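You operate a simulated robot arm through the tools that you are given. There is no shell and no other tool. Be economical: measure what you need, move in short steps, check, and stop when the job is done.

You are at the controls of a simulated two-armed robot. One attempt, no reset.

JOB
On the top of the desk, fold the rag in half, so that its two short edges meet.

The check looks at the end state, three seconds after you hand in, the way a careful person would. Anything else that was tipped, shoved, dropped, spilled or broken makes it a failure. Flat cloth is picked up by pressing the open fingertips on it (5 to 10 N) and closing them slowly along it; thin cloth reads only 2 to 8 mm in the jaws.

ROBOT AND FRAMES
Two 7-joint arms with two-finger parallel grippers on one trunk, on a base that drives. Base frame: it is fixed to the floor where the robot stands at the start and does not move with it; the origin is under the middle of the robot, x ahead of it, y to its left, z up; the surface under the hand at the start is at about z = 760. Lengths are in mm, angles in degrees, forces in N, time in s.
The left shoulder is at the start at [20, 170, 1053], the right one opposite. With the tool pointing down near the work surface each hand reaches from about 220 to 680 mm from the robot's upright axis, wherever it stands, measured 20 degrees to its own side. Places, roughly: top of the desk [800, 400, 800]. Payload 3.8 kg a hand.
The TCP of each hand is the grasp point between the finger pads, 30 mm short of the fingertips. In the tool frame z runs along the fingers and y along their closing line. Largest opening 110 mm; finger width 20, thickness 10; the body of the gripper, 48 by 112 mm, starts 55 mm behind the TCP.
Orientation is that of the tool frame in the base frame, as a unit quaternion [x, y, z, w]. With the fingers straight down and closing along the base's y, the tool's x points along the base's -x, its y along +y and its z along -z.

CONTROLS
- The arms move only by the tool move_arm. It takes "left_steps", "right_steps" or both (then of equal length, played together; a hand with none holds still); each is a list of rows, each an object (a shift or turn left out is 0, a gripper value left out holds the last) with "angular": the turn, a rotation vector about the tool's x, y, z in units of 8 degrees (1.0 is 8 degrees), a list of three; "slide": the shift along the tool's x, y, z in units of 20 mm (1.0 is 20 mm), a list of three; "jaw": the opening, from 0 (shut) to 1 (fully open). In form: [{"angular": [ax, ay, az], "slide": [dx, dy, dz], "jaw": jaw}, ...]. A call has 1 to 12 rows; each row shifts and turns the commanded pose from where the row before left it, along the tool's axes as they then stand. A call with a number of a shift or a turn outside -1 to 1 is refused whole. A row lasts 0.2 s, in which the tool goes at most 50 mm and 8.6 degrees; a call with a longer step from one row to the next is refused whole, and so is a gripper value outside its range. A pose out of reach is approached as far as the arm can. The call stops where the force on the tool passes 40 N (or 10 N more than at its start, if that is more) or the arm is blocked; 0.2 s more then pass. The fingers move at their own pace (about 72 mm/s each) and stop on an object; they squeeze with about 43 N. The grip force told is the motor's: it shows also when the fingers shut on nothing. Time passes only in rows, and 0.2 s behind the last, so rows that do not move let the fingers close. The reply holds the time, the measured pose of the TCP, the force on the tool along the base axes, the opening and the grip force, in the units named above and with some noise, with the torque about the TCP (base axes, N m) and any sound that the robot's microphone picked up.
- Cameras (640 x 400 px; columns grow to the right, rows downward): "scene" is now at [108.4, 9.9, 1203]; the picture's right is [0.09, -1.00, 0.00], its down [-0.59, -0.05, -0.80] and it looks along [0.80, 0.07, -0.60] (base axes); focal length 255 px, centre (320, 200). "left" rides on the left gripper at [72, -17, -103] in its tool frame; the picture's right is [0.23, 0.97, 0.00], its down [-0.76, 0.18, -0.62] and it looks along [-0.61, 0.14, 0.78] (tool axes); focal length 222 px, centre (320, 200). "right" rides on the right gripper at [72, 17, -103] in its tool frame; the picture's right is [-0.23, 0.97, 0.00], its down [-0.76, -0.18, -0.62] and it looks along [-0.61, -0.14, 0.78] (tool axes); focal length 222 px, centre (320, 200). There is no depth. A picture from a camera that has moved, and an enlarged one, comes with that camera's place and axes in the base frame and with its lens.
- get_image(camera): a new picture of that camera. No time passes.
- raise_lower(by): slides the trunk up (or, below 0, down) by that many mm; the arms and the scene camera ride with it, the base frame stays. It gives what a move gives, with no picture.
- drive_base(legs): drives the robot by 1 to 6 legs, each [ahead, turn to the left] in mm and degrees, along the robot's own axes; the way and the turn of a leg run together, so that a leg with both is an arc; at most 1500 mm and 180 degrees a leg. The arms and the cameras ride along, it lands a little off, and it stops where it bumps. It gives what a move gives.
- pan_tilt(pan, tilt): turns the head with the scene camera to pan (to the left, within 80 degrees either way) and tilt (down, from -29 to 69), counted from straight ahead of the robot. It gives what a move gives.
- close_up(camera, box): a new picture of the part [left, top, right, bottom] of that camera's present view, enlarged. No time passes.
- hand_in(): hands the job in; it is judged then, once.

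Go step by step. Nothing tells you exact positions but the pictures and the camera data: compare them with the known pose of the tool, close in by small moves and look again before you grip or let go. The budget is 120 turns and 100 pictures, counting those below and the enlarged ones. Unless the task says otherwise, let go and move clear before handing in.

The tools are called as a command line: name --argument value ..., lists and objects as JSON in quotes. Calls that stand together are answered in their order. move_arm: Moves the arms, as the interface text tells. Its arguments: {"type":"object","properties":{"left_steps":{"type":"array"},"right_steps":{"type":"array"}},"required":[]} The other tools are called the same way: raise_lower (by) slides the trunk up or down; drive_base (legs) drives the base; pan_tilt (pan, tilt) turns the head that bears the scene camera; get_image (camera) takes a picture; close_up (camera, box) takes an enlarged picture of a part of a camera's view; hand_in () hands the job in.

At the start:

```text
time: 0.0
left_position: [494.6, 163.1, 1004.9]
left_ee_rot: [0.0, 1.0, 0.0, 0.0]
left_force: [-0.3, 0.4, 0.3]
left_torque: [0.0, 0.01, -0.04]
left_opening: 110.1
left_finger_force: 0.0
right_position: [483.4, -180.5, 989.4]
right_ee_rot: [0.001, 1.0, 0.0, 0.0]
right_force: [0.5, -0.2, 0.0]
right_torque: [-0.03, -0.02, 0.0]
right_opening: 110.0
right_finger_force: 0.0
trunk travel left (down, up): [-150.0, 420.0]
robot x, y, heading: [-2.5, -1.3, -0.0]
head pan, tilt: [5.1, 36.6]
```

scene: 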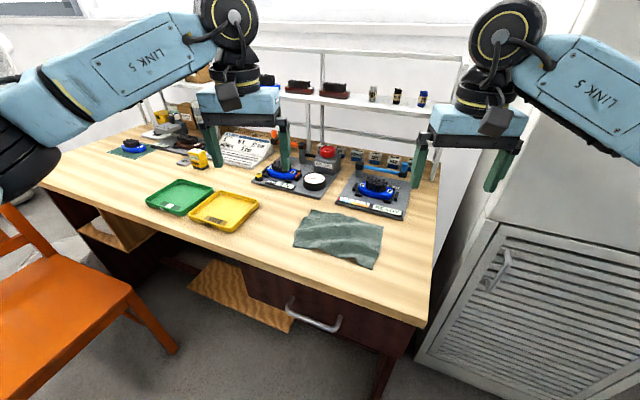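
right: 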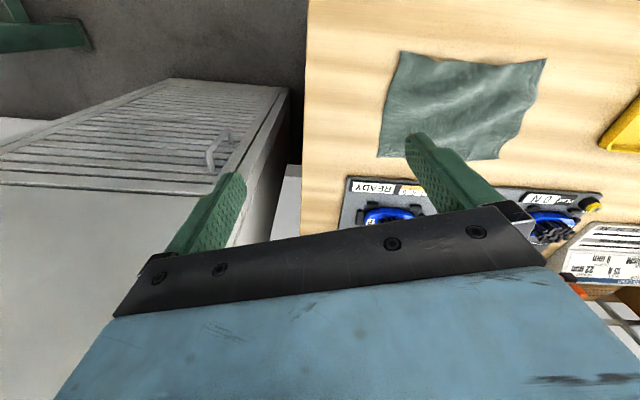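
left: 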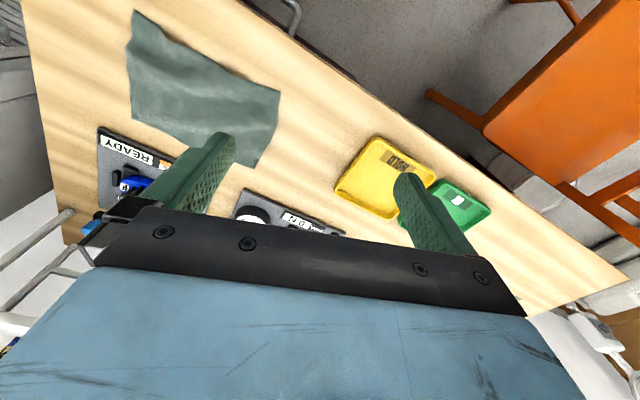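

The rag lies flat at about x 460–650, y −108 to 109, and its short edges are the left and right ones. I'll take close-up pictures first.

close_up --camera "scene" --box '[240, 150, 440, 275]'

close_up --camera "left" --box '[80, 0, 400, 200]'

close_up --camera "right" --box '[320, 20, 640, 220]'

```text
3.20 times, centred on (340, 212) of scene
camera zoom: at [108.4, 9.9, 1203.0], right [0.09, -1.0, 0.0], down [-0.59, -0.05, -0.8], along [0.8, 0.07, -0.6], focal length 815 px, centre (256, 160)
```

zoom: 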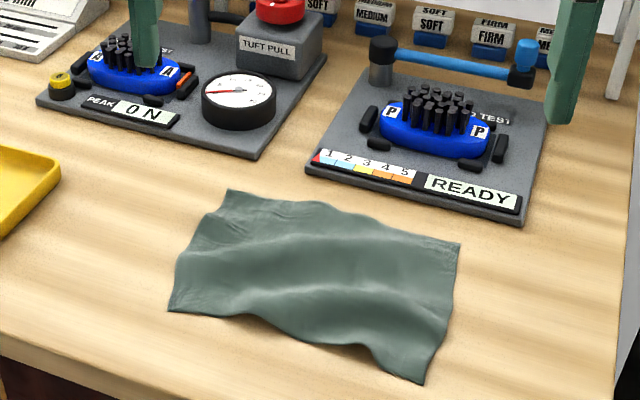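

```text
2.00 times, centred on (240, 100) of left
camera zoom: at [423.6, 145.1, 1108.2], right [-0.23, 0.97, 0.0], down [0.76, 0.18, 0.62], along [0.61, 0.14, -0.78], focal length 444 px, centre (480, 400)
```

zoom: 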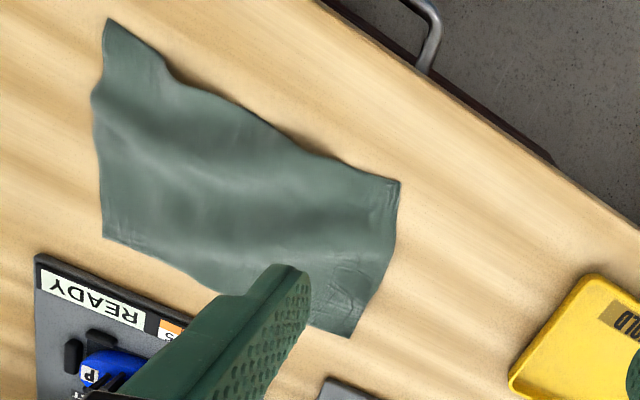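

```text
2.00 times, centred on (480, 120) of right
camera zoom: at [411.0, -162.8, 1092.5], right [0.23, 0.97, 0.0], down [0.76, -0.18, 0.62], along [0.61, -0.14, -0.78], focal length 444 px, centre (0, 360)
```

zoom: 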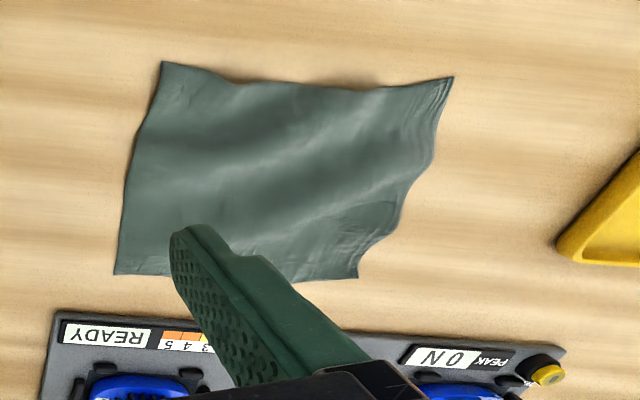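

The corners come out at FL (654,82), NL (512,109), FR (606,−110) and NR (463,−71), with the desk at z≈760. My plan is for the left hand to take the far-left corner and the right hand the near-left corner, then fold them over to the right. I'll start by moving the left hand to hover.

move_arm --left_steps '[{"slide": [-0.9, -0.604, 0.906], "jaw": 0.24}, {"slide": [-0.9, -0.604, 0.906]}, {"slide": [-0.9, -0.604, 0.906]}, {"slide": [-0.9, -0.604, 0.906]}, {"slide": [-0.9, -0.604, 0.906]}, {"slide": [-0.9, -0.604, 0.906]}, {"slide": [-0.9, -0.604, 0.906]}, {"slide": [-0.9, -0.604, 0.906]}, {"angular": [0, 0, 0.68]}, {"angular": [0, 0, 0.68]}, {}]'

```text
time: 2.4
left_position: [620.9, 77.7, 859.0]
left_ee_rot: [0.096, 0.995, 0.0, 0.0]
left_force: [-0.4, -0.5, 0.1]
left_torque: [-0.03, 0.03, 0.0]
left_opening: 26.5
left_finger_force: 0.0
left hand out of reach, approached as far as the arm can: row 8
right_position: [484.3, -180.4, 989.4]
right_ee_rot: [0.001, 1.0, 0.001, 0.0]
right_force: [-0.6, -0.3, -0.7]
right_torque: [0.03, 0.03, 0.02]
right_opening: 110.2
right_finger_force: 0.0
trunk travel left (down, up): [-150.0, 420.0]
robot x, y, heading: [-2.2, 0.1, 0.1]
head pan, tilt: [5.1, 36.6]
```

The left hand stopped short at x≈621. I'll pull it back, then drive the base about 80 mm forward.

move_arm --left_steps '[{"slide": [0.8, 0, -0.5]}, {"slide": [0.8, 0, -0.5]}, {"slide": [0.8, 0, -0.5]}, {"slide": [0.8, 0, -0.5]}, {"slide": [0.8, 0, -0.5]}]'

drive_base --legs '[[80, 0]]'

get_image --camera "scene"

```text
time: 3.6
left_position: [540.8, 91.1, 909.6]
left_ee_rot: [0.095, 0.995, 0.001, 0.001]
left_force: [1.3, -0.4, 0.9]
left_torque: [-0.05, 0.02, 0.03]
left_opening: 26.5
left_finger_force: 0.1
right_position: [482.9, -179.5, 989.5]
right_ee_rot: [0.0, 1.0, 0.0, 0.0]
right_force: [0.3, 0.5, -0.2]
right_torque: [-0.02, 0.01, -0.01]
right_opening: 110.4
right_finger_force: 0.1
trunk travel left (down, up): [-150.0, 420.0]
robot x, y, heading: [1.0, -1.2, -0.1]
head pan, tilt: [5.1, 36.6]
```

```text
time: 4.7
left_position: [621.8, 90.4, 906.2]
left_ee_rot: [0.096, 0.995, 0.0, -0.001]
left_force: [0.2, 0.6, 0.5]
left_torque: [0.02, 0.0, 0.03]
left_opening: 26.5
left_finger_force: 0.1
right_position: [562.7, -179.6, 987.9]
right_ee_rot: [0.001, 1.0, 0.0, 0.0]
right_force: [-1.0, 0.5, -0.4]
right_torque: [0.0, 0.0, 0.0]
right_opening: 109.8
right_finger_force: 0.1
trunk travel left (down, up): [-150.0, 420.0]
robot x, y, heading: [82.9, -5.8, 0.0]
head pan, tilt: [5.1, 36.6]
```

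```text
93 pictures are left
camera scene: at [188.5, 9.7, 1202.9], right [0.09, -1.0, 0.0], down [-0.6, -0.05, -0.8], along [0.8, 0.07, -0.6], focal length 255 px, centre (320, 200)
```

scene: 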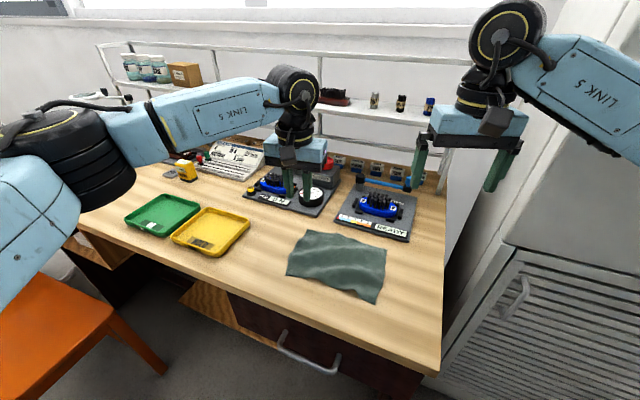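

The base moved 80 mm. Next both hands go to hover over the left edge, with the right hand tilted back 16° so the wrists clear each other.

move_arm --left_steps '[{"slide": [-0.26, -0.255, 0.6]}, {"slide": [-0.26, -0.255, 0.6]}, {"slide": [-0.26, -0.255, 0.6]}, {"slide": [-0.26, -0.255, 0.6]}, {}, {}, {}, {}, {}, {}, {}, {}]' --right_steps '[{"slide": [0.25, 0, 0.3], "jaw": 0.24, "angular": [0, 0, 0.68]}, {"slide": [0.25, 0, 0.3], "angular": [0, 0, 0.68]}, {"angular": [0, -1, 0]}, {"angular": [0, -1, 0]}, {}, {}, {}, {}, {}, {}, {}, {}]'

```text
time: 7.3
left_position: [636.6, 65.3, 859.3]
left_ee_rot: [0.095, 0.995, 0.0, -0.001]
left_force: [-0.3, -0.2, -1.0]
left_torque: [-0.01, -0.02, -0.01]
left_opening: 26.4
left_finger_force: 0.1
right_position: [552.5, -180.3, 975.9]
right_ee_rot: [0.095, 0.986, -0.013, 0.138]
right_force: [0.4, -0.1, 0.5]
right_torque: [0.01, 0.02, -0.01]
right_opening: 26.4
right_finger_force: 0.1
trunk travel left (down, up): [-150.0, 420.0]
robot x, y, heading: [79.5, -0.8, -0.1]
head pan, tilt: [5.1, 36.6]
```

move_arm --right_steps '[{"slide": [0.6, 1, 0.2]}, {"slide": [0.6, 1, 0.2]}, {"slide": [0.6, 1, 0.2]}, {"slide": [0.6, 1, 0.2]}, {"slide": [0.6, 1, 0.3]}, {"slide": [0.6, 1, 0.3]}, {"slide": [0.6, 1, 0.3]}, {"slide": [0.6, 1, 0.3]}, {"slide": [0.4, 1, 0.4]}, {"slide": [0.24, 1, 0.4]}, {"slide": [0, 1, 0.4]}, {"slide": [0, 1, 0.4]}]'

get_image --camera "scene"

get_image --camera "left"

get_image --camera "right"

```text
time: 9.9
left_position: [636.9, 65.9, 858.7]
left_ee_rot: [0.096, 0.995, 0.001, 0.0]
left_force: [-0.1, -0.3, 0.4]
left_torque: [0.01, 0.01, -0.02]
left_opening: 26.5
left_finger_force: 0.0
right_position: [515.1, 73.1, 877.7]
right_ee_rot: [0.094, 0.986, -0.014, 0.139]
right_force: [-0.6, 0.1, -0.3]
right_torque: [-0.02, -0.02, 0.01]
right_opening: 26.4
right_finger_force: 0.1
trunk travel left (down, up): [-150.0, 420.0]
robot x, y, heading: [80.0, 0.5, -0.4]
head pan, tilt: [5.1, 36.6]
```

```text
92 pictures are left
camera scene: at [187.6, 10.0, 1203.0], right [0.09, -1.0, 0.0], down [-0.59, -0.05, -0.8], along [0.8, 0.07, -0.6], focal length 255 px, centre (320, 200)
```

scene: 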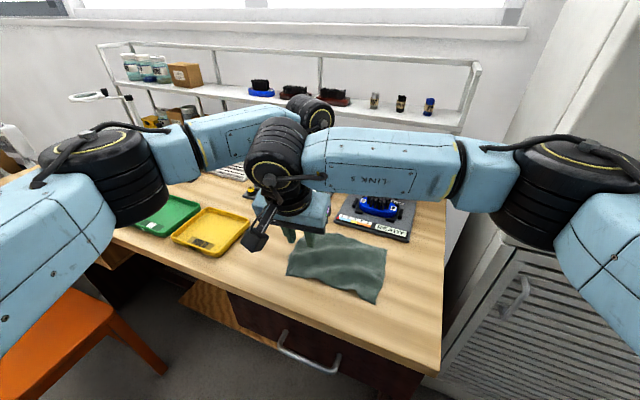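

```text
91 pictures are left
camera left: at [564.8, 62.5, 961.4], right [-0.04, 1.0, 0.0], down [0.78, 0.03, 0.62], along [0.62, 0.02, -0.78], focal length 222 px, centre (320, 200)
```

left: 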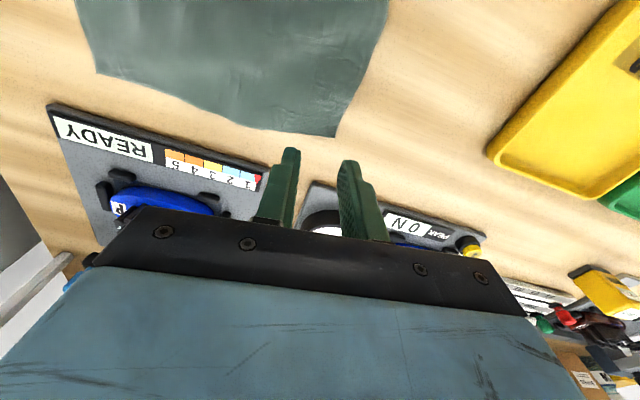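

```text
90 pictures are left
camera right: at [422.3, 108.6, 957.1], right [0.4, 0.91, 0.06], down [0.52, -0.28, 0.81], along [0.76, -0.29, -0.58], focal length 222 px, centre (320, 200)
```

right: 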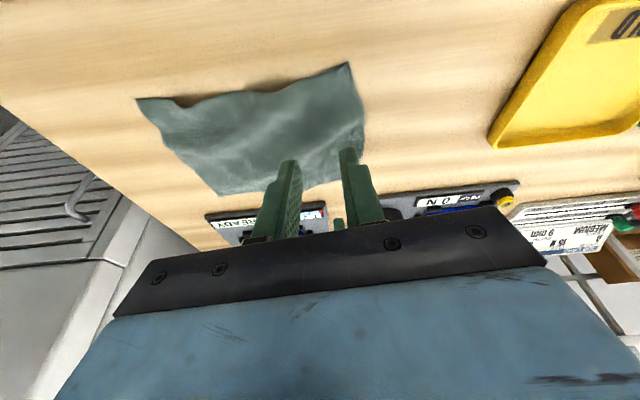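

The camera check puts FL at about (651,81) and NL at about (512,108), which matches. I'll lower both hands to just above the cloth and look.

move_arm --left_steps '[{"slide": [0, 0, 0.567]}, {"slide": [0, 0, 0.567]}, {"slide": [0, 0, 0.567]}, {"slide": [0, 0, 0.567]}, {"slide": [0, 0, 0.567]}]' --right_steps '[{"slide": [0.267, 0.166, 0.71]}, {"slide": [0.267, 0.166, 0.71]}, {"slide": [0.267, 0.166, 0.71]}, {"slide": [0.267, 0.166, 0.71]}, {"slide": [0.267, 0.166, 0.71]}]'

close_up --camera "left" --box '[200, 60, 440, 210]'

close_up --camera "right" --box '[200, 60, 440, 210]'

```text
time: 11.1
left_position: [637.9, 67.7, 802.8]
left_ee_rot: [0.096, 0.995, 0.0, -0.001]
left_force: [-1.0, 0.8, -0.2]
left_torque: [-0.01, -0.04, -0.02]
left_opening: 26.4
left_finger_force: 0.0
right_position: [512.1, 88.2, 801.4]
right_ee_rot: [0.095, 0.986, -0.014, 0.138]
right_force: [-0.9, 1.4, 0.1]
right_torque: [0.03, -0.02, 0.01]
right_opening: 26.2
right_finger_force: 0.1
trunk travel left (down, up): [-150.0, 420.0]
robot x, y, heading: [79.6, -2.3, -0.3]
head pan, tilt: [5.1, 36.6]
```

```text
2.67 times, centred on (320, 135) of left
camera zoom: at [565.5, 64.5, 905.5], right [-0.04, 1.0, 0.0], down [0.78, 0.03, 0.62], along [0.62, 0.02, -0.78], focal length 592 px, centre (320, 373)
```

zoom: 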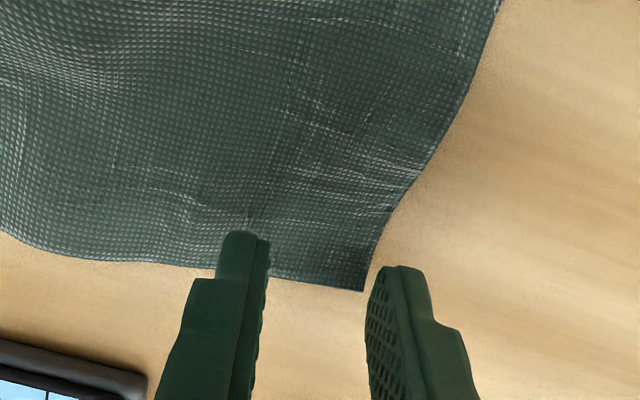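

```text
2.67 times, centred on (320, 135) of right
camera zoom: at [419.6, 123.9, 881.3], right [0.4, 0.91, 0.06], down [0.52, -0.28, 0.81], along [0.76, -0.29, -0.58], focal length 592 px, centre (320, 373)
```

zoom: 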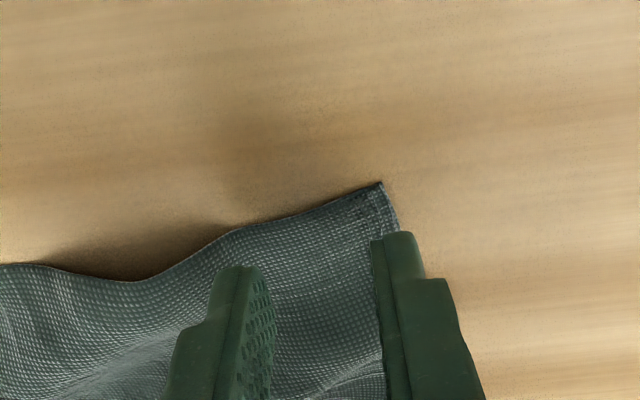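

The left hand's outer finger sits slightly off the edge, so I'll shift it 5 mm inward. The right hand is good. Then I'll descend gently to contact.

move_arm --left_steps '[{"slide": [0.1, -0.25, 0.2]}, {"slide": [0, 0, 0.2]}, {"slide": [0, 0, 0.1]}]' --right_steps '[{"slide": [0, 0.05, 0.15]}, {"slide": [0, 0, 0.15]}, {"slide": [0, 0, 0.1]}]'

```text
time: 11.9
left_position: [634.2, 62.4, 793.2]
left_ee_rot: [0.096, 0.995, 0.001, 0.0]
left_force: [0.4, -0.3, 0.6]
left_torque: [0.02, 0.0, -0.03]
left_opening: 26.5
left_finger_force: 0.0
right_position: [514.3, 88.3, 795.2]
right_ee_rot: [0.096, 0.985, -0.014, 0.14]
right_force: [0.1, 0.0, 0.4]
right_torque: [0.01, 0.01, -0.02]
right_opening: 26.3
right_finger_force: 0.1
trunk travel left (down, up): [-150.0, 420.0]
robot x, y, heading: [78.6, -0.9, -0.2]
head pan, tilt: [5.1, 36.6]
```

move_arm --left_steps '[{"slide": [0, 0, 0.1]}, {"slide": [0, 0, 0.05]}]' --right_steps '[{"slide": [0, 0, 0.1]}, {"slide": [0, 0, 0.05]}]'

```text
time: 12.5
left_position: [635.3, 62.1, 792.0]
left_ee_rot: [0.094, 0.996, 0.0, 0.001]
left_force: [0.7, 2.8, 6.5]
left_torque: [0.01, -0.03, 0.02]
left_opening: 26.3
left_finger_force: 0.0
right_position: [514.8, 88.5, 792.9]
right_ee_rot: [0.095, 0.985, -0.011, 0.14]
right_force: [-1.7, -1.3, 10.2]
right_torque: [-0.11, 0.06, 0.0]
right_opening: 26.5
right_finger_force: 0.3
trunk travel left (down, up): [-150.0, 420.0]
robot x, y, heading: [78.9, -0.3, -0.1]
head pan, tilt: [5.1, 36.6]
```

Both hands are in contact at 6.5 N and 10 N. I'll close the jaws slowly.

move_arm --left_steps '[{"jaw": 0.21}, {"jaw": 0.18}, {"jaw": 0.15}, {"jaw": 0.12}, {"jaw": 0.1}, {"jaw": 0.08}, {"jaw": 0.06}, {"jaw": 0.04}, {"jaw": 0.02}, {"jaw": 0}, {}, {}]' --right_steps '[{"jaw": 0.21}, {"jaw": 0.18}, {"jaw": 0.15}, {"jaw": 0.12}, {"jaw": 0.1}, {"jaw": 0.08}, {"jaw": 0.06}, {"jaw": 0.04}, {"jaw": 0.02}, {"jaw": 0}, {}, {}]'

close_up --camera "left" --box '[200, 60, 440, 210]'

close_up --camera "right" --box '[200, 60, 440, 210]'

```text
time: 15.1
left_position: [633.6, 62.6, 791.6]
left_ee_rot: [0.096, 0.995, -0.001, 0.0]
left_force: [1.1, 0.6, 12.3]
left_torque: [-0.02, -0.05, -0.03]
left_opening: 1.9
left_finger_force: 42.1
right_position: [514.3, 89.4, 792.0]
right_ee_rot: [0.094, 0.986, -0.012, 0.14]
right_force: [2.1, -0.5, 20.5]
right_torque: [-0.05, -0.02, 0.0]
right_opening: 2.1
right_finger_force: 41.9
trunk travel left (down, up): [-150.0, 420.0]
robot x, y, heading: [81.0, 0.7, -0.0]
head pan, tilt: [5.1, 36.6]
```

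```text
2.67 times, centred on (320, 135) of left
camera zoom: at [561.3, 58.3, 894.1], right [-0.04, 1.0, 0.0], down [0.78, 0.03, 0.62], along [0.62, 0.02, -0.78], focal length 592 px, centre (320, 373)
```

zoom: 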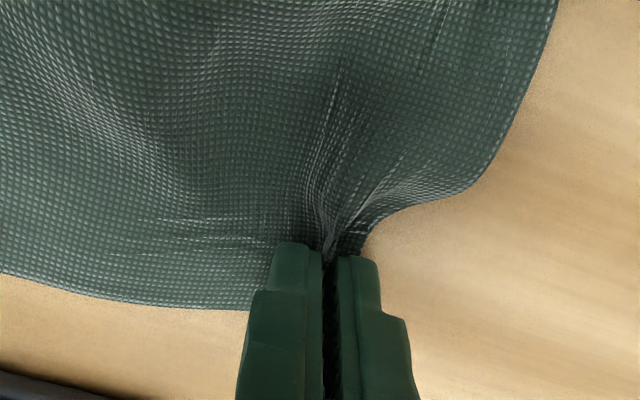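

```text
2.67 times, centred on (320, 135) of right
camera zoom: at [421.1, 124.4, 872.3], right [0.4, 0.91, 0.06], down [0.51, -0.28, 0.81], along [0.76, -0.29, -0.58], focal length 592 px, centre (320, 373)
```

zoom: 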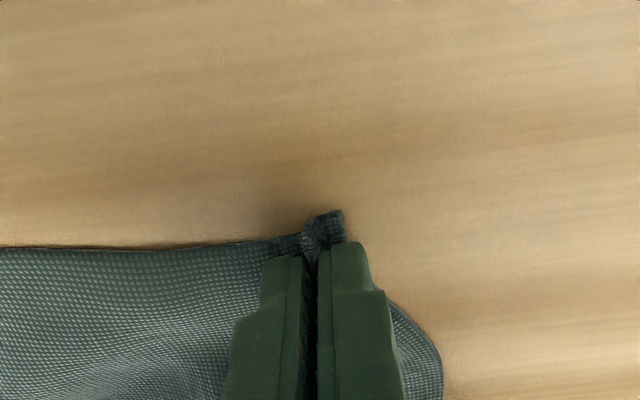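

Both corners are gripped. Now I'll lift and carry the edge up toward the middle, then check.

move_arm --left_steps '[{"slide": [0.04, -0.2, -0.6]}, {"slide": [0.04, -0.3, -0.6]}, {"slide": [0.04, -0.4, -0.6]}, {"slide": [0.04, -0.5, -0.5]}, {"slide": [0.04, -0.6, -0.4]}, {"slide": [0.04, -0.6, -0.3]}, {"slide": [0.04, -0.6, -0.2]}, {"slide": [0.04, -0.6, 0]}, {}]' --right_steps '[{"slide": [-0.11, -0.2, -0.6]}, {"slide": [-0.11, -0.3, -0.6]}, {"slide": [-0.11, -0.4, -0.6]}, {"slide": [-0.08, -0.5, -0.5]}, {"slide": [-0.05, -0.6, -0.4]}, {"slide": [-0.03, -0.6, -0.3]}, {"slide": [0.0, -0.6, -0.21]}, {"slide": [0.06, -0.6, -0.02]}, {}]'

get_image --camera "scene"

get_image --camera "right"

get_image --camera "left"

```text
time: 17.1
left_position: [614.7, -10.2, 853.5]
left_ee_rot: [0.095, 0.996, 0.0, 0.0]
left_force: [-0.7, -0.3, 0.0]
left_torque: [0.0, -0.02, 0.02]
left_opening: 2.1
left_finger_force: 42.1
right_position: [491.2, 14.6, 856.7]
right_ee_rot: [0.094, 0.986, -0.013, 0.139]
right_force: [1.2, -1.0, 0.2]
right_torque: [0.01, -0.04, 0.0]
right_opening: 2.0
right_finger_force: 42.1
trunk travel left (down, up): [-150.0, 420.0]
robot x, y, heading: [77.1, 0.2, -0.1]
head pan, tilt: [5.1, 36.6]
```

```text
85 pictures are left
camera scene: at [187.6, 9.8, 1203.0], right [0.09, -1.0, 0.0], down [-0.59, -0.05, -0.8], along [0.8, 0.07, -0.6], focal length 255 px, centre (320, 200)
```

scene: 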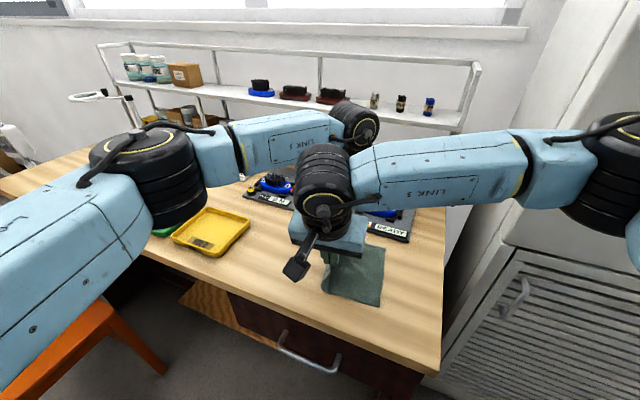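

```text
84 pictures are left
camera right: at [398.6, 51.1, 936.0], right [0.4, 0.91, 0.06], down [0.52, -0.28, 0.81], along [0.76, -0.29, -0.58], focal length 222 px, centre (320, 200)
```

right: 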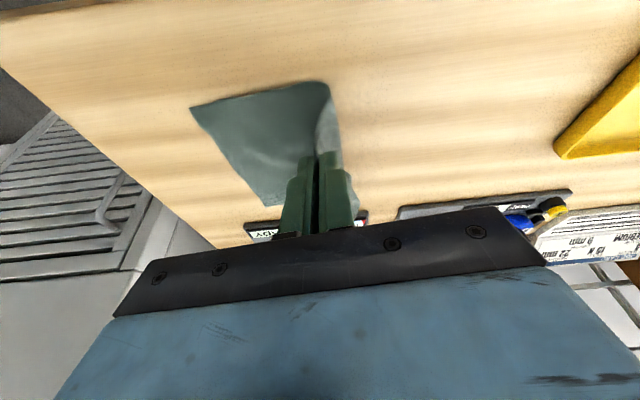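

```text
83 pictures are left
camera left: at [541.7, -14.2, 957.3], right [-0.04, 1.0, 0.0], down [0.78, 0.03, 0.62], along [0.62, 0.02, -0.78], focal length 222 px, centre (320, 200)
```

left: 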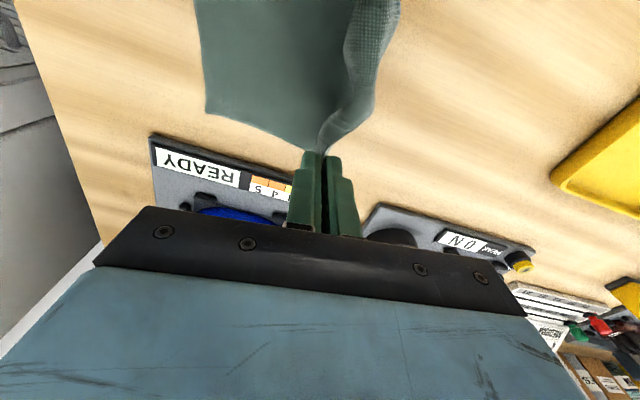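

The fold is going well and the right edge has stayed in place, with FR at about (606,−112) and NR at about (458,−76). I'll carry on over and down, a little past the right edge.

move_arm --left_steps '[{"slide": [0.024, -0.597, 0]}, {"slide": [0.024, -0.597, 0.1]}, {"slide": [0.024, -0.597, 0.2]}, {"slide": [0.024, -0.597, 0.3]}, {"slide": [0.024, -0.597, 0.35]}, {"slide": [0.024, -0.597, 0.4]}, {"slide": [0.024, -0.597, 0.45]}, {"slide": [0.024, -0.597, 0.45]}, {"slide": [0.024, -0.597, 0.4]}, {}]' --right_steps '[{"slide": [0.052, -0.581, -0.015]}, {"slide": [0.08, -0.581, 0.081]}, {"slide": [0.107, -0.581, 0.177]}, {"slide": [0.135, -0.581, 0.273]}, {"slide": [0.149, -0.581, 0.321]}, {"slide": [0.176, -0.581, 0.417]}, {"slide": [0.19, -0.581, 0.466]}, {"slide": [0.19, -0.581, 0.466]}, {"slide": [0.19, -0.581, 0.466]}, {}]'

get_image --camera "scene"

get_image --camera "right"

get_image --camera "left"

```text
time: 19.3
left_position: [589.9, -116.0, 802.0]
left_ee_rot: [0.096, 0.995, 0.0, 0.0]
left_force: [-0.7, 0.7, 0.3]
left_torque: [0.01, -0.02, -0.04]
left_opening: 2.1
left_finger_force: 42.3
right_position: [461.4, -84.7, 798.8]
right_ee_rot: [0.095, 0.986, -0.013, 0.139]
right_force: [-0.3, -0.5, 2.3]
right_torque: [-0.01, -0.02, -0.02]
right_opening: 2.1
right_finger_force: 42.2
trunk travel left (down, up): [-150.0, 420.0]
robot x, y, heading: [80.5, -1.9, -0.2]
head pan, tilt: [5.1, 36.6]
```

```text
82 pictures are left
camera scene: at [187.5, 9.7, 1203.0], right [0.09, -1.0, 0.0], down [-0.59, -0.05, -0.8], along [0.8, 0.07, -0.6], focal length 255 px, centre (320, 200)
```

scene: 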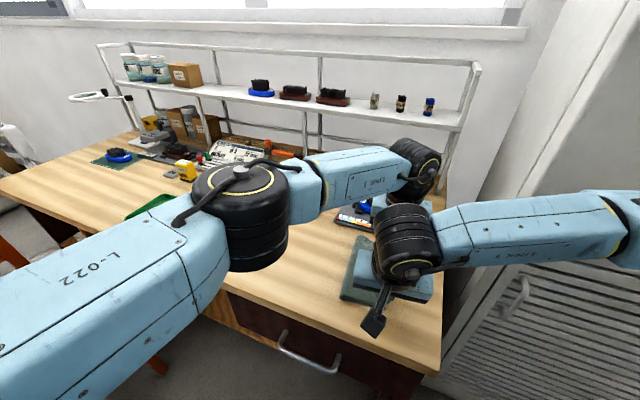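

```text
81 pictures are left
camera right: at [368.3, -48.9, 878.7], right [0.4, 0.91, 0.06], down [0.52, -0.28, 0.81], along [0.76, -0.29, -0.58], focal length 222 px, centre (320, 200)
```

right: 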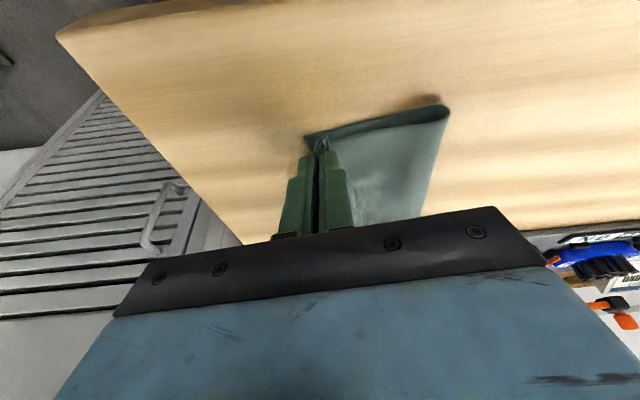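

```text
80 pictures are left
camera left: at [516.8, -120.3, 904.4], right [-0.04, 1.0, 0.0], down [0.78, 0.03, 0.62], along [0.62, 0.02, -0.78], focal length 222 px, centre (320, 200)
```

left: 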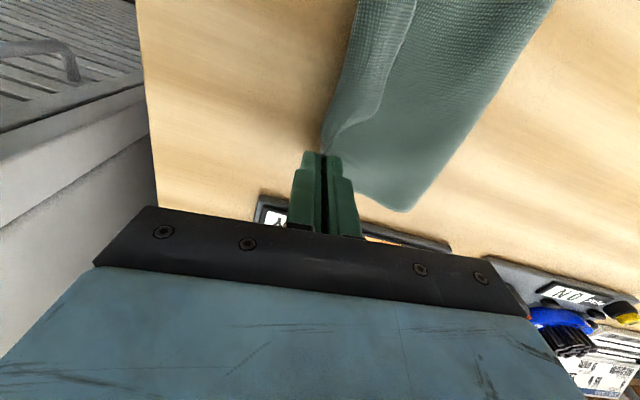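

close_up --camera "left" --box '[240, 0, 560, 200]'

close_up --camera "right" --box '[260, 70, 480, 210]'

```text
2.00 times, centred on (400, 100) of left
camera zoom: at [516.8, -120.3, 904.4], right [-0.04, 1.0, 0.0], down [0.78, 0.03, 0.62], along [0.62, 0.02, -0.78], focal length 444 px, centre (160, 400)
```

zoom: 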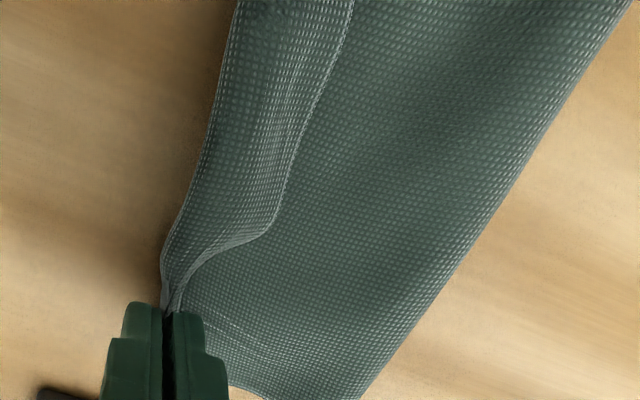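

```text
2.86 times, centred on (370, 140) of right
camera zoom: at [368.3, -48.9, 878.7], right [0.4, 0.91, 0.06], down [0.52, -0.28, 0.81], along [0.76, -0.29, -0.58], focal length 635 px, centre (177, 371)
```

zoom: 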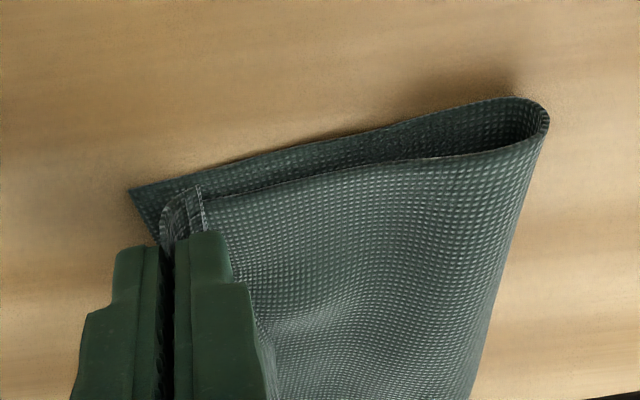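

The strip near the carried edge is curled back on top because of the pinched hump. I'll let go slowly here, lift, and see how it settles.

move_arm --left_steps '[{"slide": [0, 0, 0.2]}, {"jaw": 0.05}, {"jaw": 0.1}, {"jaw": 0.15}, {"jaw": 0.2}, {"slide": [0, 0, -0.3]}, {"slide": [0, 0, -0.6]}, {"slide": [0, 0, -1]}, {"slide": [0, 0, -1]}, {}]' --right_steps '[{}, {"jaw": 0.05}, {"jaw": 0.1}, {"jaw": 0.15}, {"jaw": 0.2}, {"slide": [-0.08, 0, -0.29]}, {"slide": [-0.16, 0, -0.58]}, {"slide": [-0.276, 0, -0.96]}, {"slide": [-0.276, 0, -0.96]}, {}]'

close_up --camera "left" --box '[200, 0, 520, 200]'

close_up --camera "right" --box '[240, 70, 480, 220]'

```text
time: 21.5
left_position: [588.7, -114.8, 854.5]
left_ee_rot: [0.096, 0.995, 0.0, 0.0]
left_force: [-0.3, -0.4, -0.3]
left_torque: [-0.01, -0.01, 0.0]
left_opening: 21.8
left_finger_force: 0.1
right_position: [461.5, -84.2, 856.6]
right_ee_rot: [0.094, 0.986, -0.013, 0.138]
right_force: [0.2, 0.1, -0.6]
right_torque: [0.01, 0.0, 0.04]
right_opening: 21.9
right_finger_force: 0.0
trunk travel left (down, up): [-150.0, 420.0]
robot x, y, heading: [75.3, -0.9, -0.3]
head pan, tilt: [5.1, 36.6]
```

```text
2.00 times, centred on (360, 100) of left
camera zoom: at [516.5, -118.1, 957.2], right [-0.04, 1.0, 0.0], down [0.78, 0.03, 0.62], along [0.62, 0.02, -0.78], focal length 444 px, centre (240, 400)
```

zoom: 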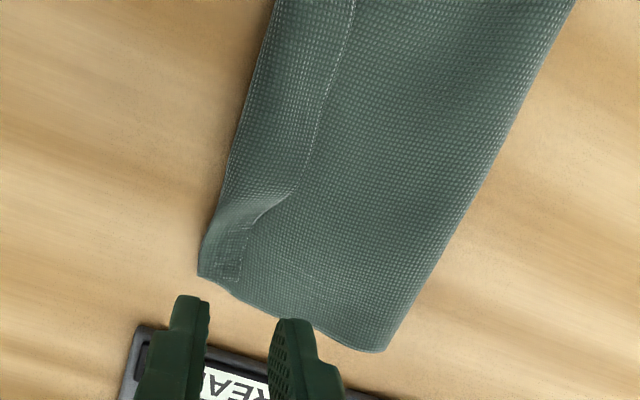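

```text
2.67 times, centred on (360, 145) of right
camera zoom: at [368.0, -48.8, 935.9], right [0.4, 0.91, 0.06], down [0.52, -0.28, 0.81], along [0.76, -0.29, -0.58], focal length 592 px, centre (213, 347)
```

zoom: 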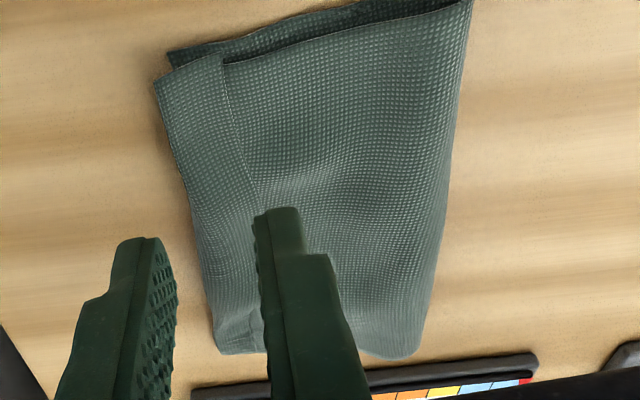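

The last ~20–28 mm of the moved half is folded back on top, with its crease already past the right edge. I'll put closed fingertips just inside this flap and sweep it open toward −y.

move_arm --left_steps '[{"slide": [0.255, 0.835, 0], "jaw": 0}, {"slide": [0.255, 0.835, 0]}, {"slide": [0, 0, 0.7]}, {"slide": [0, 0, 0.7]}, {"slide": [0, 0, 0.7]}, {"slide": [0, 0, 0.55]}, {"slide": [0, 0, 0.2]}, {}]' --right_steps '[{"slide": [-0.197, 0.95, 0.057], "jaw": 0}, {"slide": [-0.197, 0.95, 0.057]}, {"slide": [0.193, 0, 0.673]}, {"slide": [0.193, 0, 0.673]}, {"slide": [0.193, 0, 0.673]}, {"slide": [0.166, 0, 0.577]}, {"slide": [0.055, 0, 0.192]}, {}]'

close_up --camera "left" --box '[160, 20, 480, 220]'

close_up --camera "right" --box '[160, 20, 480, 220]'

```text
time: 23.3
left_position: [586.7, -80.0, 798.9]
left_ee_rot: [0.095, 0.995, 0.0, 0.0]
left_force: [-0.2, -0.5, 0.4]
left_torque: [-0.03, 0.02, -0.01]
left_opening: 0.1
left_finger_force: 37.5
right_position: [478.4, -47.6, 798.1]
right_ee_rot: [0.095, 0.986, -0.013, 0.139]
right_force: [-1.0, -0.7, -0.5]
right_torque: [0.01, 0.01, 0.02]
right_opening: 0.0
right_finger_force: 37.5
trunk travel left (down, up): [-150.0, 420.0]
robot x, y, heading: [82.0, -1.0, -0.1]
head pan, tilt: [5.1, 36.6]
```

```text
2.00 times, centred on (320, 120) of left
camera zoom: at [513.4, -84.2, 901.0], right [-0.04, 1.0, 0.0], down [0.78, 0.03, 0.62], along [0.62, 0.02, -0.78], focal length 444 px, centre (320, 360)
```

zoom: 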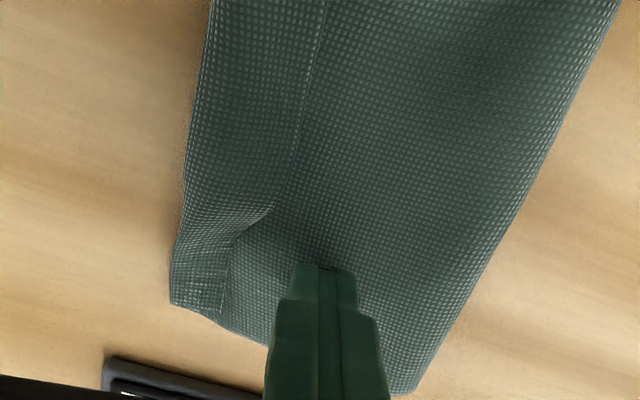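

```text
2.00 times, centred on (320, 120) of right
camera zoom: at [384.3, -12.2, 878.0], right [0.4, 0.91, 0.06], down [0.52, -0.28, 0.81], along [0.76, -0.29, -0.58], focal length 444 px, centre (320, 360)
```

zoom: 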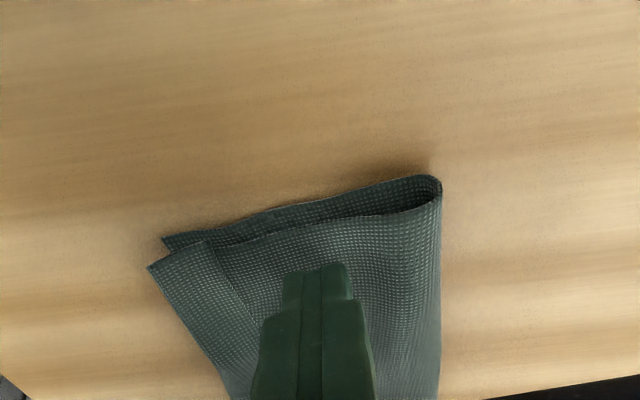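

move_arm --left_steps '[{"slide": [0, -0.1, 0.2]}, {"slide": [0, -0.4, 0]}, {"slide": [0, -0.4, 0]}, {"slide": [0, -0.4, 0]}, {"slide": [0, -0.4, 0]}, {"slide": [0, -0.4, 0]}, {}]' --right_steps '[{"slide": [0.03, -0.1, 0.1]}, {"slide": [0, -0.4, 0]}, {"slide": [0, -0.4, 0]}, {"slide": [0, -0.4, 0]}, {"slide": [0, -0.4, 0]}, {"slide": [0, -0.4, 0]}, {}]'

close_up --camera "left" --box '[160, 20, 480, 220]'

close_up --camera "right" --box '[160, 20, 480, 220]'

```text
time: 24.9
left_position: [578.6, -122.0, 795.0]
left_ee_rot: [0.096, 0.995, 0.0, 0.0]
left_force: [0.7, 0.6, 0.5]
left_torque: [-0.01, -0.02, 0.01]
left_opening: 0.2
left_finger_force: 37.4
right_position: [468.1, -89.6, 795.1]
right_ee_rot: [0.094, 0.986, -0.013, 0.138]
right_force: [-0.6, 0.3, 0.3]
right_torque: [0.01, 0.0, 0.02]
right_opening: 0.0
right_finger_force: 37.5
trunk travel left (down, up): [-150.0, 420.0]
robot x, y, heading: [77.8, -2.6, -0.1]
head pan, tilt: [5.1, 36.6]
```

```text
2.00 times, centred on (320, 120) of left
camera zoom: at [505.6, -125.4, 897.4], right [-0.04, 1.0, 0.0], down [0.78, 0.03, 0.62], along [0.62, 0.02, -0.78], focal length 444 px, centre (320, 360)
```

zoom: 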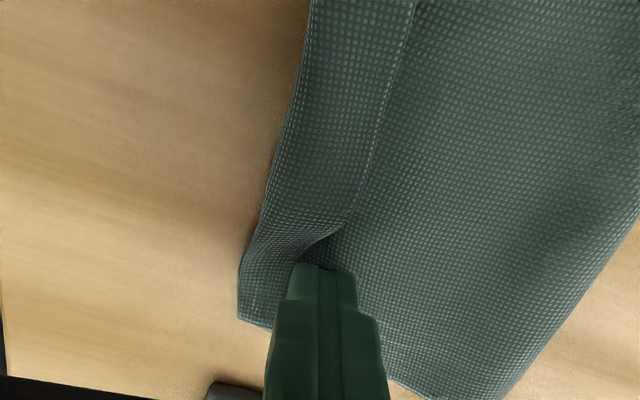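

```text
2.00 times, centred on (320, 120) of right
camera zoom: at [375.8, -54.2, 876.0], right [0.4, 0.91, 0.06], down [0.52, -0.28, 0.81], along [0.76, -0.29, -0.58], focal length 444 px, centre (320, 360)
```

zoom: 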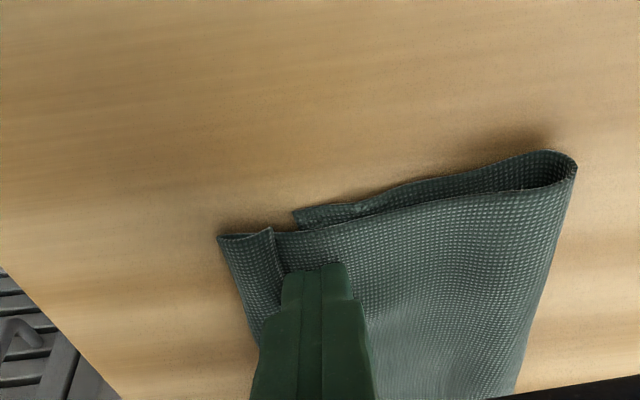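

The flap is lifting at the tips, so I'll keep sweeping.

move_arm --left_steps '[{"slide": [0, -0.4, 0]}, {"slide": [0, -0.4, 0]}, {"slide": [0, -0.4, 0]}, {"slide": [0, -0.4, 0]}, {}]' --right_steps '[{"slide": [0, -0.4, 0]}, {"slide": [0, -0.4, 0]}, {"slide": [0, -0.4, 0]}, {"slide": [0, -0.4, 0]}, {}]'

close_up --camera "left" --box '[160, 20, 480, 220]'

close_up --camera "right" --box '[160, 20, 480, 220]'

```text
time: 26.1
left_position: [572.5, -145.8, 793.2]
left_ee_rot: [0.097, 0.995, -0.001, 0.001]
left_force: [0.1, -0.1, 0.0]
left_torque: [-0.01, -0.02, 0.05]
left_opening: 0.0
left_finger_force: 37.8
left hand out of reach, approached as far as the arm can: row 4
right_position: [462.5, -121.1, 794.8]
right_ee_rot: [0.095, 0.986, -0.014, 0.14]
right_force: [0.6, -1.1, 0.6]
right_torque: [0.0, 0.0, -0.01]
right_opening: 0.0
right_finger_force: 37.8
trunk travel left (down, up): [-150.0, 420.0]
robot x, y, heading: [77.7, -2.9, -0.0]
head pan, tilt: [5.1, 36.6]
```

```text
2.00 times, centred on (320, 120) of left
camera zoom: at [500.0, -148.6, 896.7], right [-0.04, 1.0, 0.0], down [0.78, 0.03, 0.62], along [0.62, 0.02, -0.78], focal length 444 px, centre (320, 360)
```

zoom: 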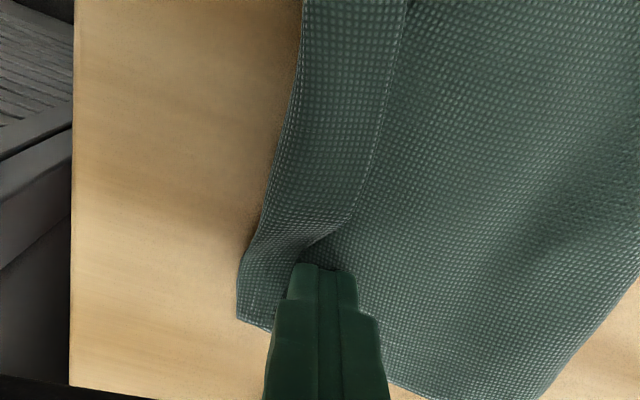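

```text
2.00 times, centred on (320, 120) of right
camera zoom: at [369.7, -85.3, 875.9], right [0.4, 0.91, 0.06], down [0.52, -0.28, 0.81], along [0.76, -0.29, -0.58], focal length 444 px, centre (320, 360)
```

zoom: 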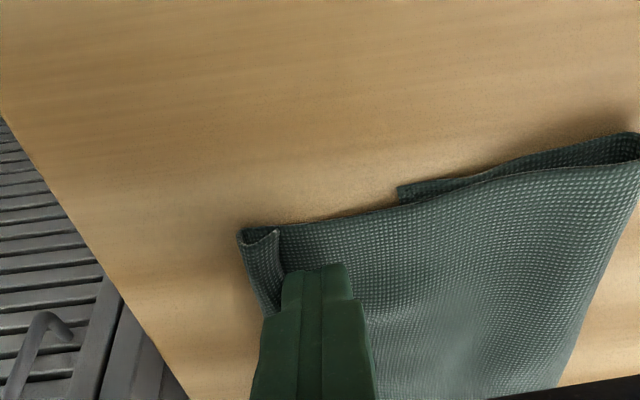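

Sweeping drags the top layer along instead of unfolding the flap. I'll raise both hands, move the left one clear, and re-plan from a good view.

move_arm --left_steps '[{"slide": [0, 0.2, -1]}, {"slide": [0, 0.2, -1]}, {"slide": [0, 0.5, -1]}, {"slide": [0, 1, -0.8]}, {"slide": [0, 1, -0.8]}, {"slide": [0, 1, -0.5]}, {"slide": [0, 1, 0]}, {"slide": [0, 1, 0]}, {"slide": [0, 1, 0]}, {"slide": [0, 1, 0]}, {"slide": [0, 1, 0]}, {"slide": [0, 1, 0]}]' --right_steps '[{"slide": [-0.276, 0.2, -0.96]}, {"slide": [-0.276, 0, -0.96]}, {"slide": [-0.276, 0, -0.96]}, {"slide": [0, -0.5, -0.4]}, {"slide": [0, -1, 0]}, {"slide": [0, -1, 0]}, {"slide": [0, -1, 0]}, {"slide": [0, -1, 0]}, {}, {}, {}, {}]'

get_image --camera "scene"

close_up --camera "scene" --box '[300, 190, 460, 290]'

```text
time: 28.7
left_position: [609.7, 50.6, 898.5]
left_ee_rot: [0.096, 0.995, 0.001, 0.0]
left_force: [-0.3, -0.6, 0.6]
left_torque: [0.01, -0.01, 0.01]
left_opening: 0.1
left_finger_force: 37.8
right_position: [444.2, -204.3, 864.8]
right_ee_rot: [0.095, 0.986, -0.013, 0.139]
right_force: [-0.1, 0.1, 0.7]
right_torque: [0.02, -0.04, 0.05]
right_opening: 0.0
right_finger_force: 37.9
trunk travel left (down, up): [-150.0, 420.0]
robot x, y, heading: [84.1, 0.4, -0.0]
head pan, tilt: [5.1, 36.6]
```

```text
69 pictures are left
camera scene: at [187.6, 10.0, 1203.0], right [0.09, -1.0, 0.0], down [-0.59, -0.05, -0.8], along [0.8, 0.07, -0.6], focal length 255 px, centre (320, 200)
```

scene: 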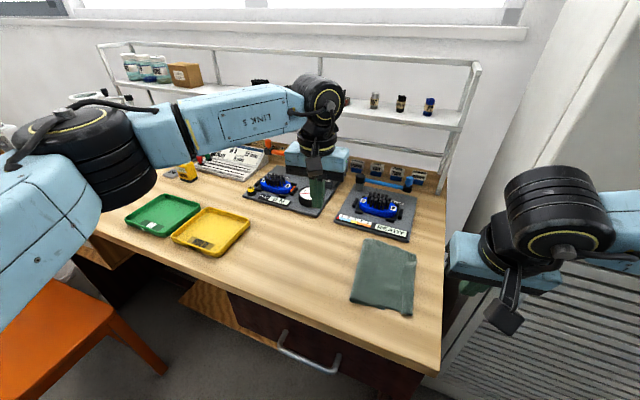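

```text
4.00 times, centred on (380, 240) of scene
camera zoom: at [187.6, 10.0, 1203.0], right [0.09, -1.0, 0.0], down [-0.59, -0.05, -0.8], along [0.8, 0.07, -0.6], focal length 1018 px, centre (80, 40)
```

zoom: 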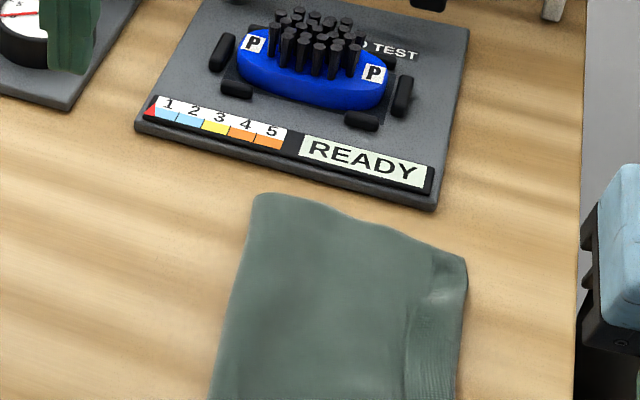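

close_up --camera "scene" --box '[320, 225, 448, 325]'

get_image --camera "right"

```text
4.00 times, centred on (384, 275) of scene
camera zoom: at [187.6, 10.0, 1203.0], right [0.09, -1.0, 0.0], down [-0.59, -0.05, -0.8], along [0.8, 0.07, -0.6], focal length 1018 px, centre (64, -100)
```

zoom: 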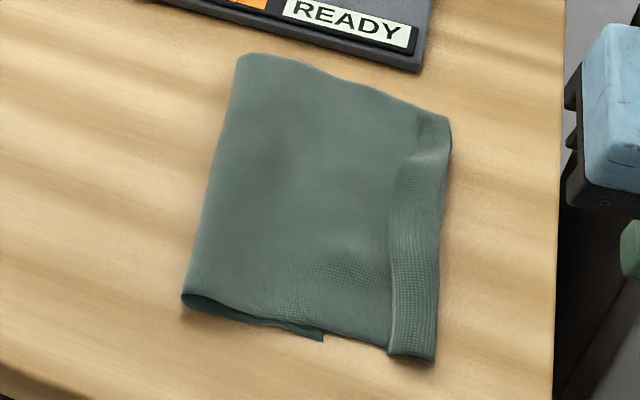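

```text
66 pictures are left
camera right: at [350.8, -169.5, 944.1], right [0.4, 0.91, 0.06], down [0.52, -0.28, 0.81], along [0.76, -0.29, -0.58], focal length 222 px, centre (320, 200)
```

right: 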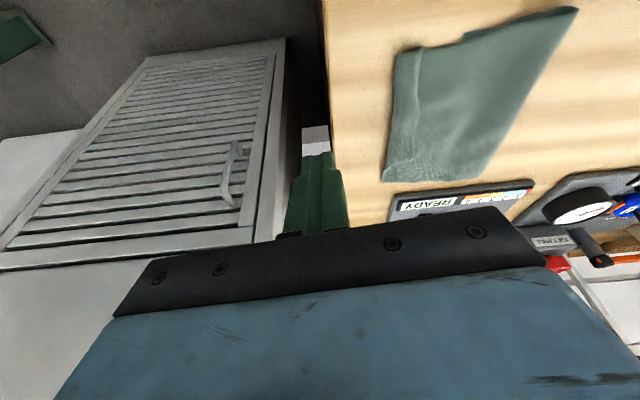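

The flap is about 22 mm wide, and its crease runs from (446,−134) to (590,−172). The left arm reaches poorly there, so I'll turn the base about 18° right so both hands can work on this edge.

drive_base --legs '[[0, -18]]'

get_image --camera "scene"

```text
time: 30.1
left_position: [600.0, -118.0, 896.1]
left_ee_rot: [0.25, 0.968, 0.0, 0.0]
left_force: [0.0, 0.5, -0.8]
left_torque: [0.03, 0.0, 0.01]
left_opening: 0.0
left_finger_force: 37.8
right_position: [363.3, -308.8, 864.0]
right_ee_rot: [0.248, 0.959, -0.035, 0.135]
right_force: [-0.2, -0.4, -0.6]
right_torque: [0.02, 0.02, 0.04]
right_opening: 0.1
right_finger_force: 38.1
trunk travel left (down, up): [-150.0, 420.0]
robot x, y, heading: [76.5, 0.8, -18.2]
head pan, tilt: [5.1, 36.6]
```

```text
65 pictures are left
camera scene: at [184.4, -24.3, 1203.0], right [-0.22, -0.97, 0.0], down [-0.58, 0.13, -0.8], along [0.78, -0.18, -0.6], focal length 255 px, centre (320, 200)
```

scene: 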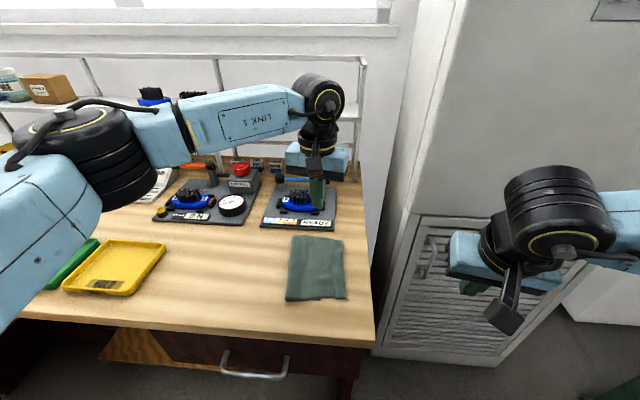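

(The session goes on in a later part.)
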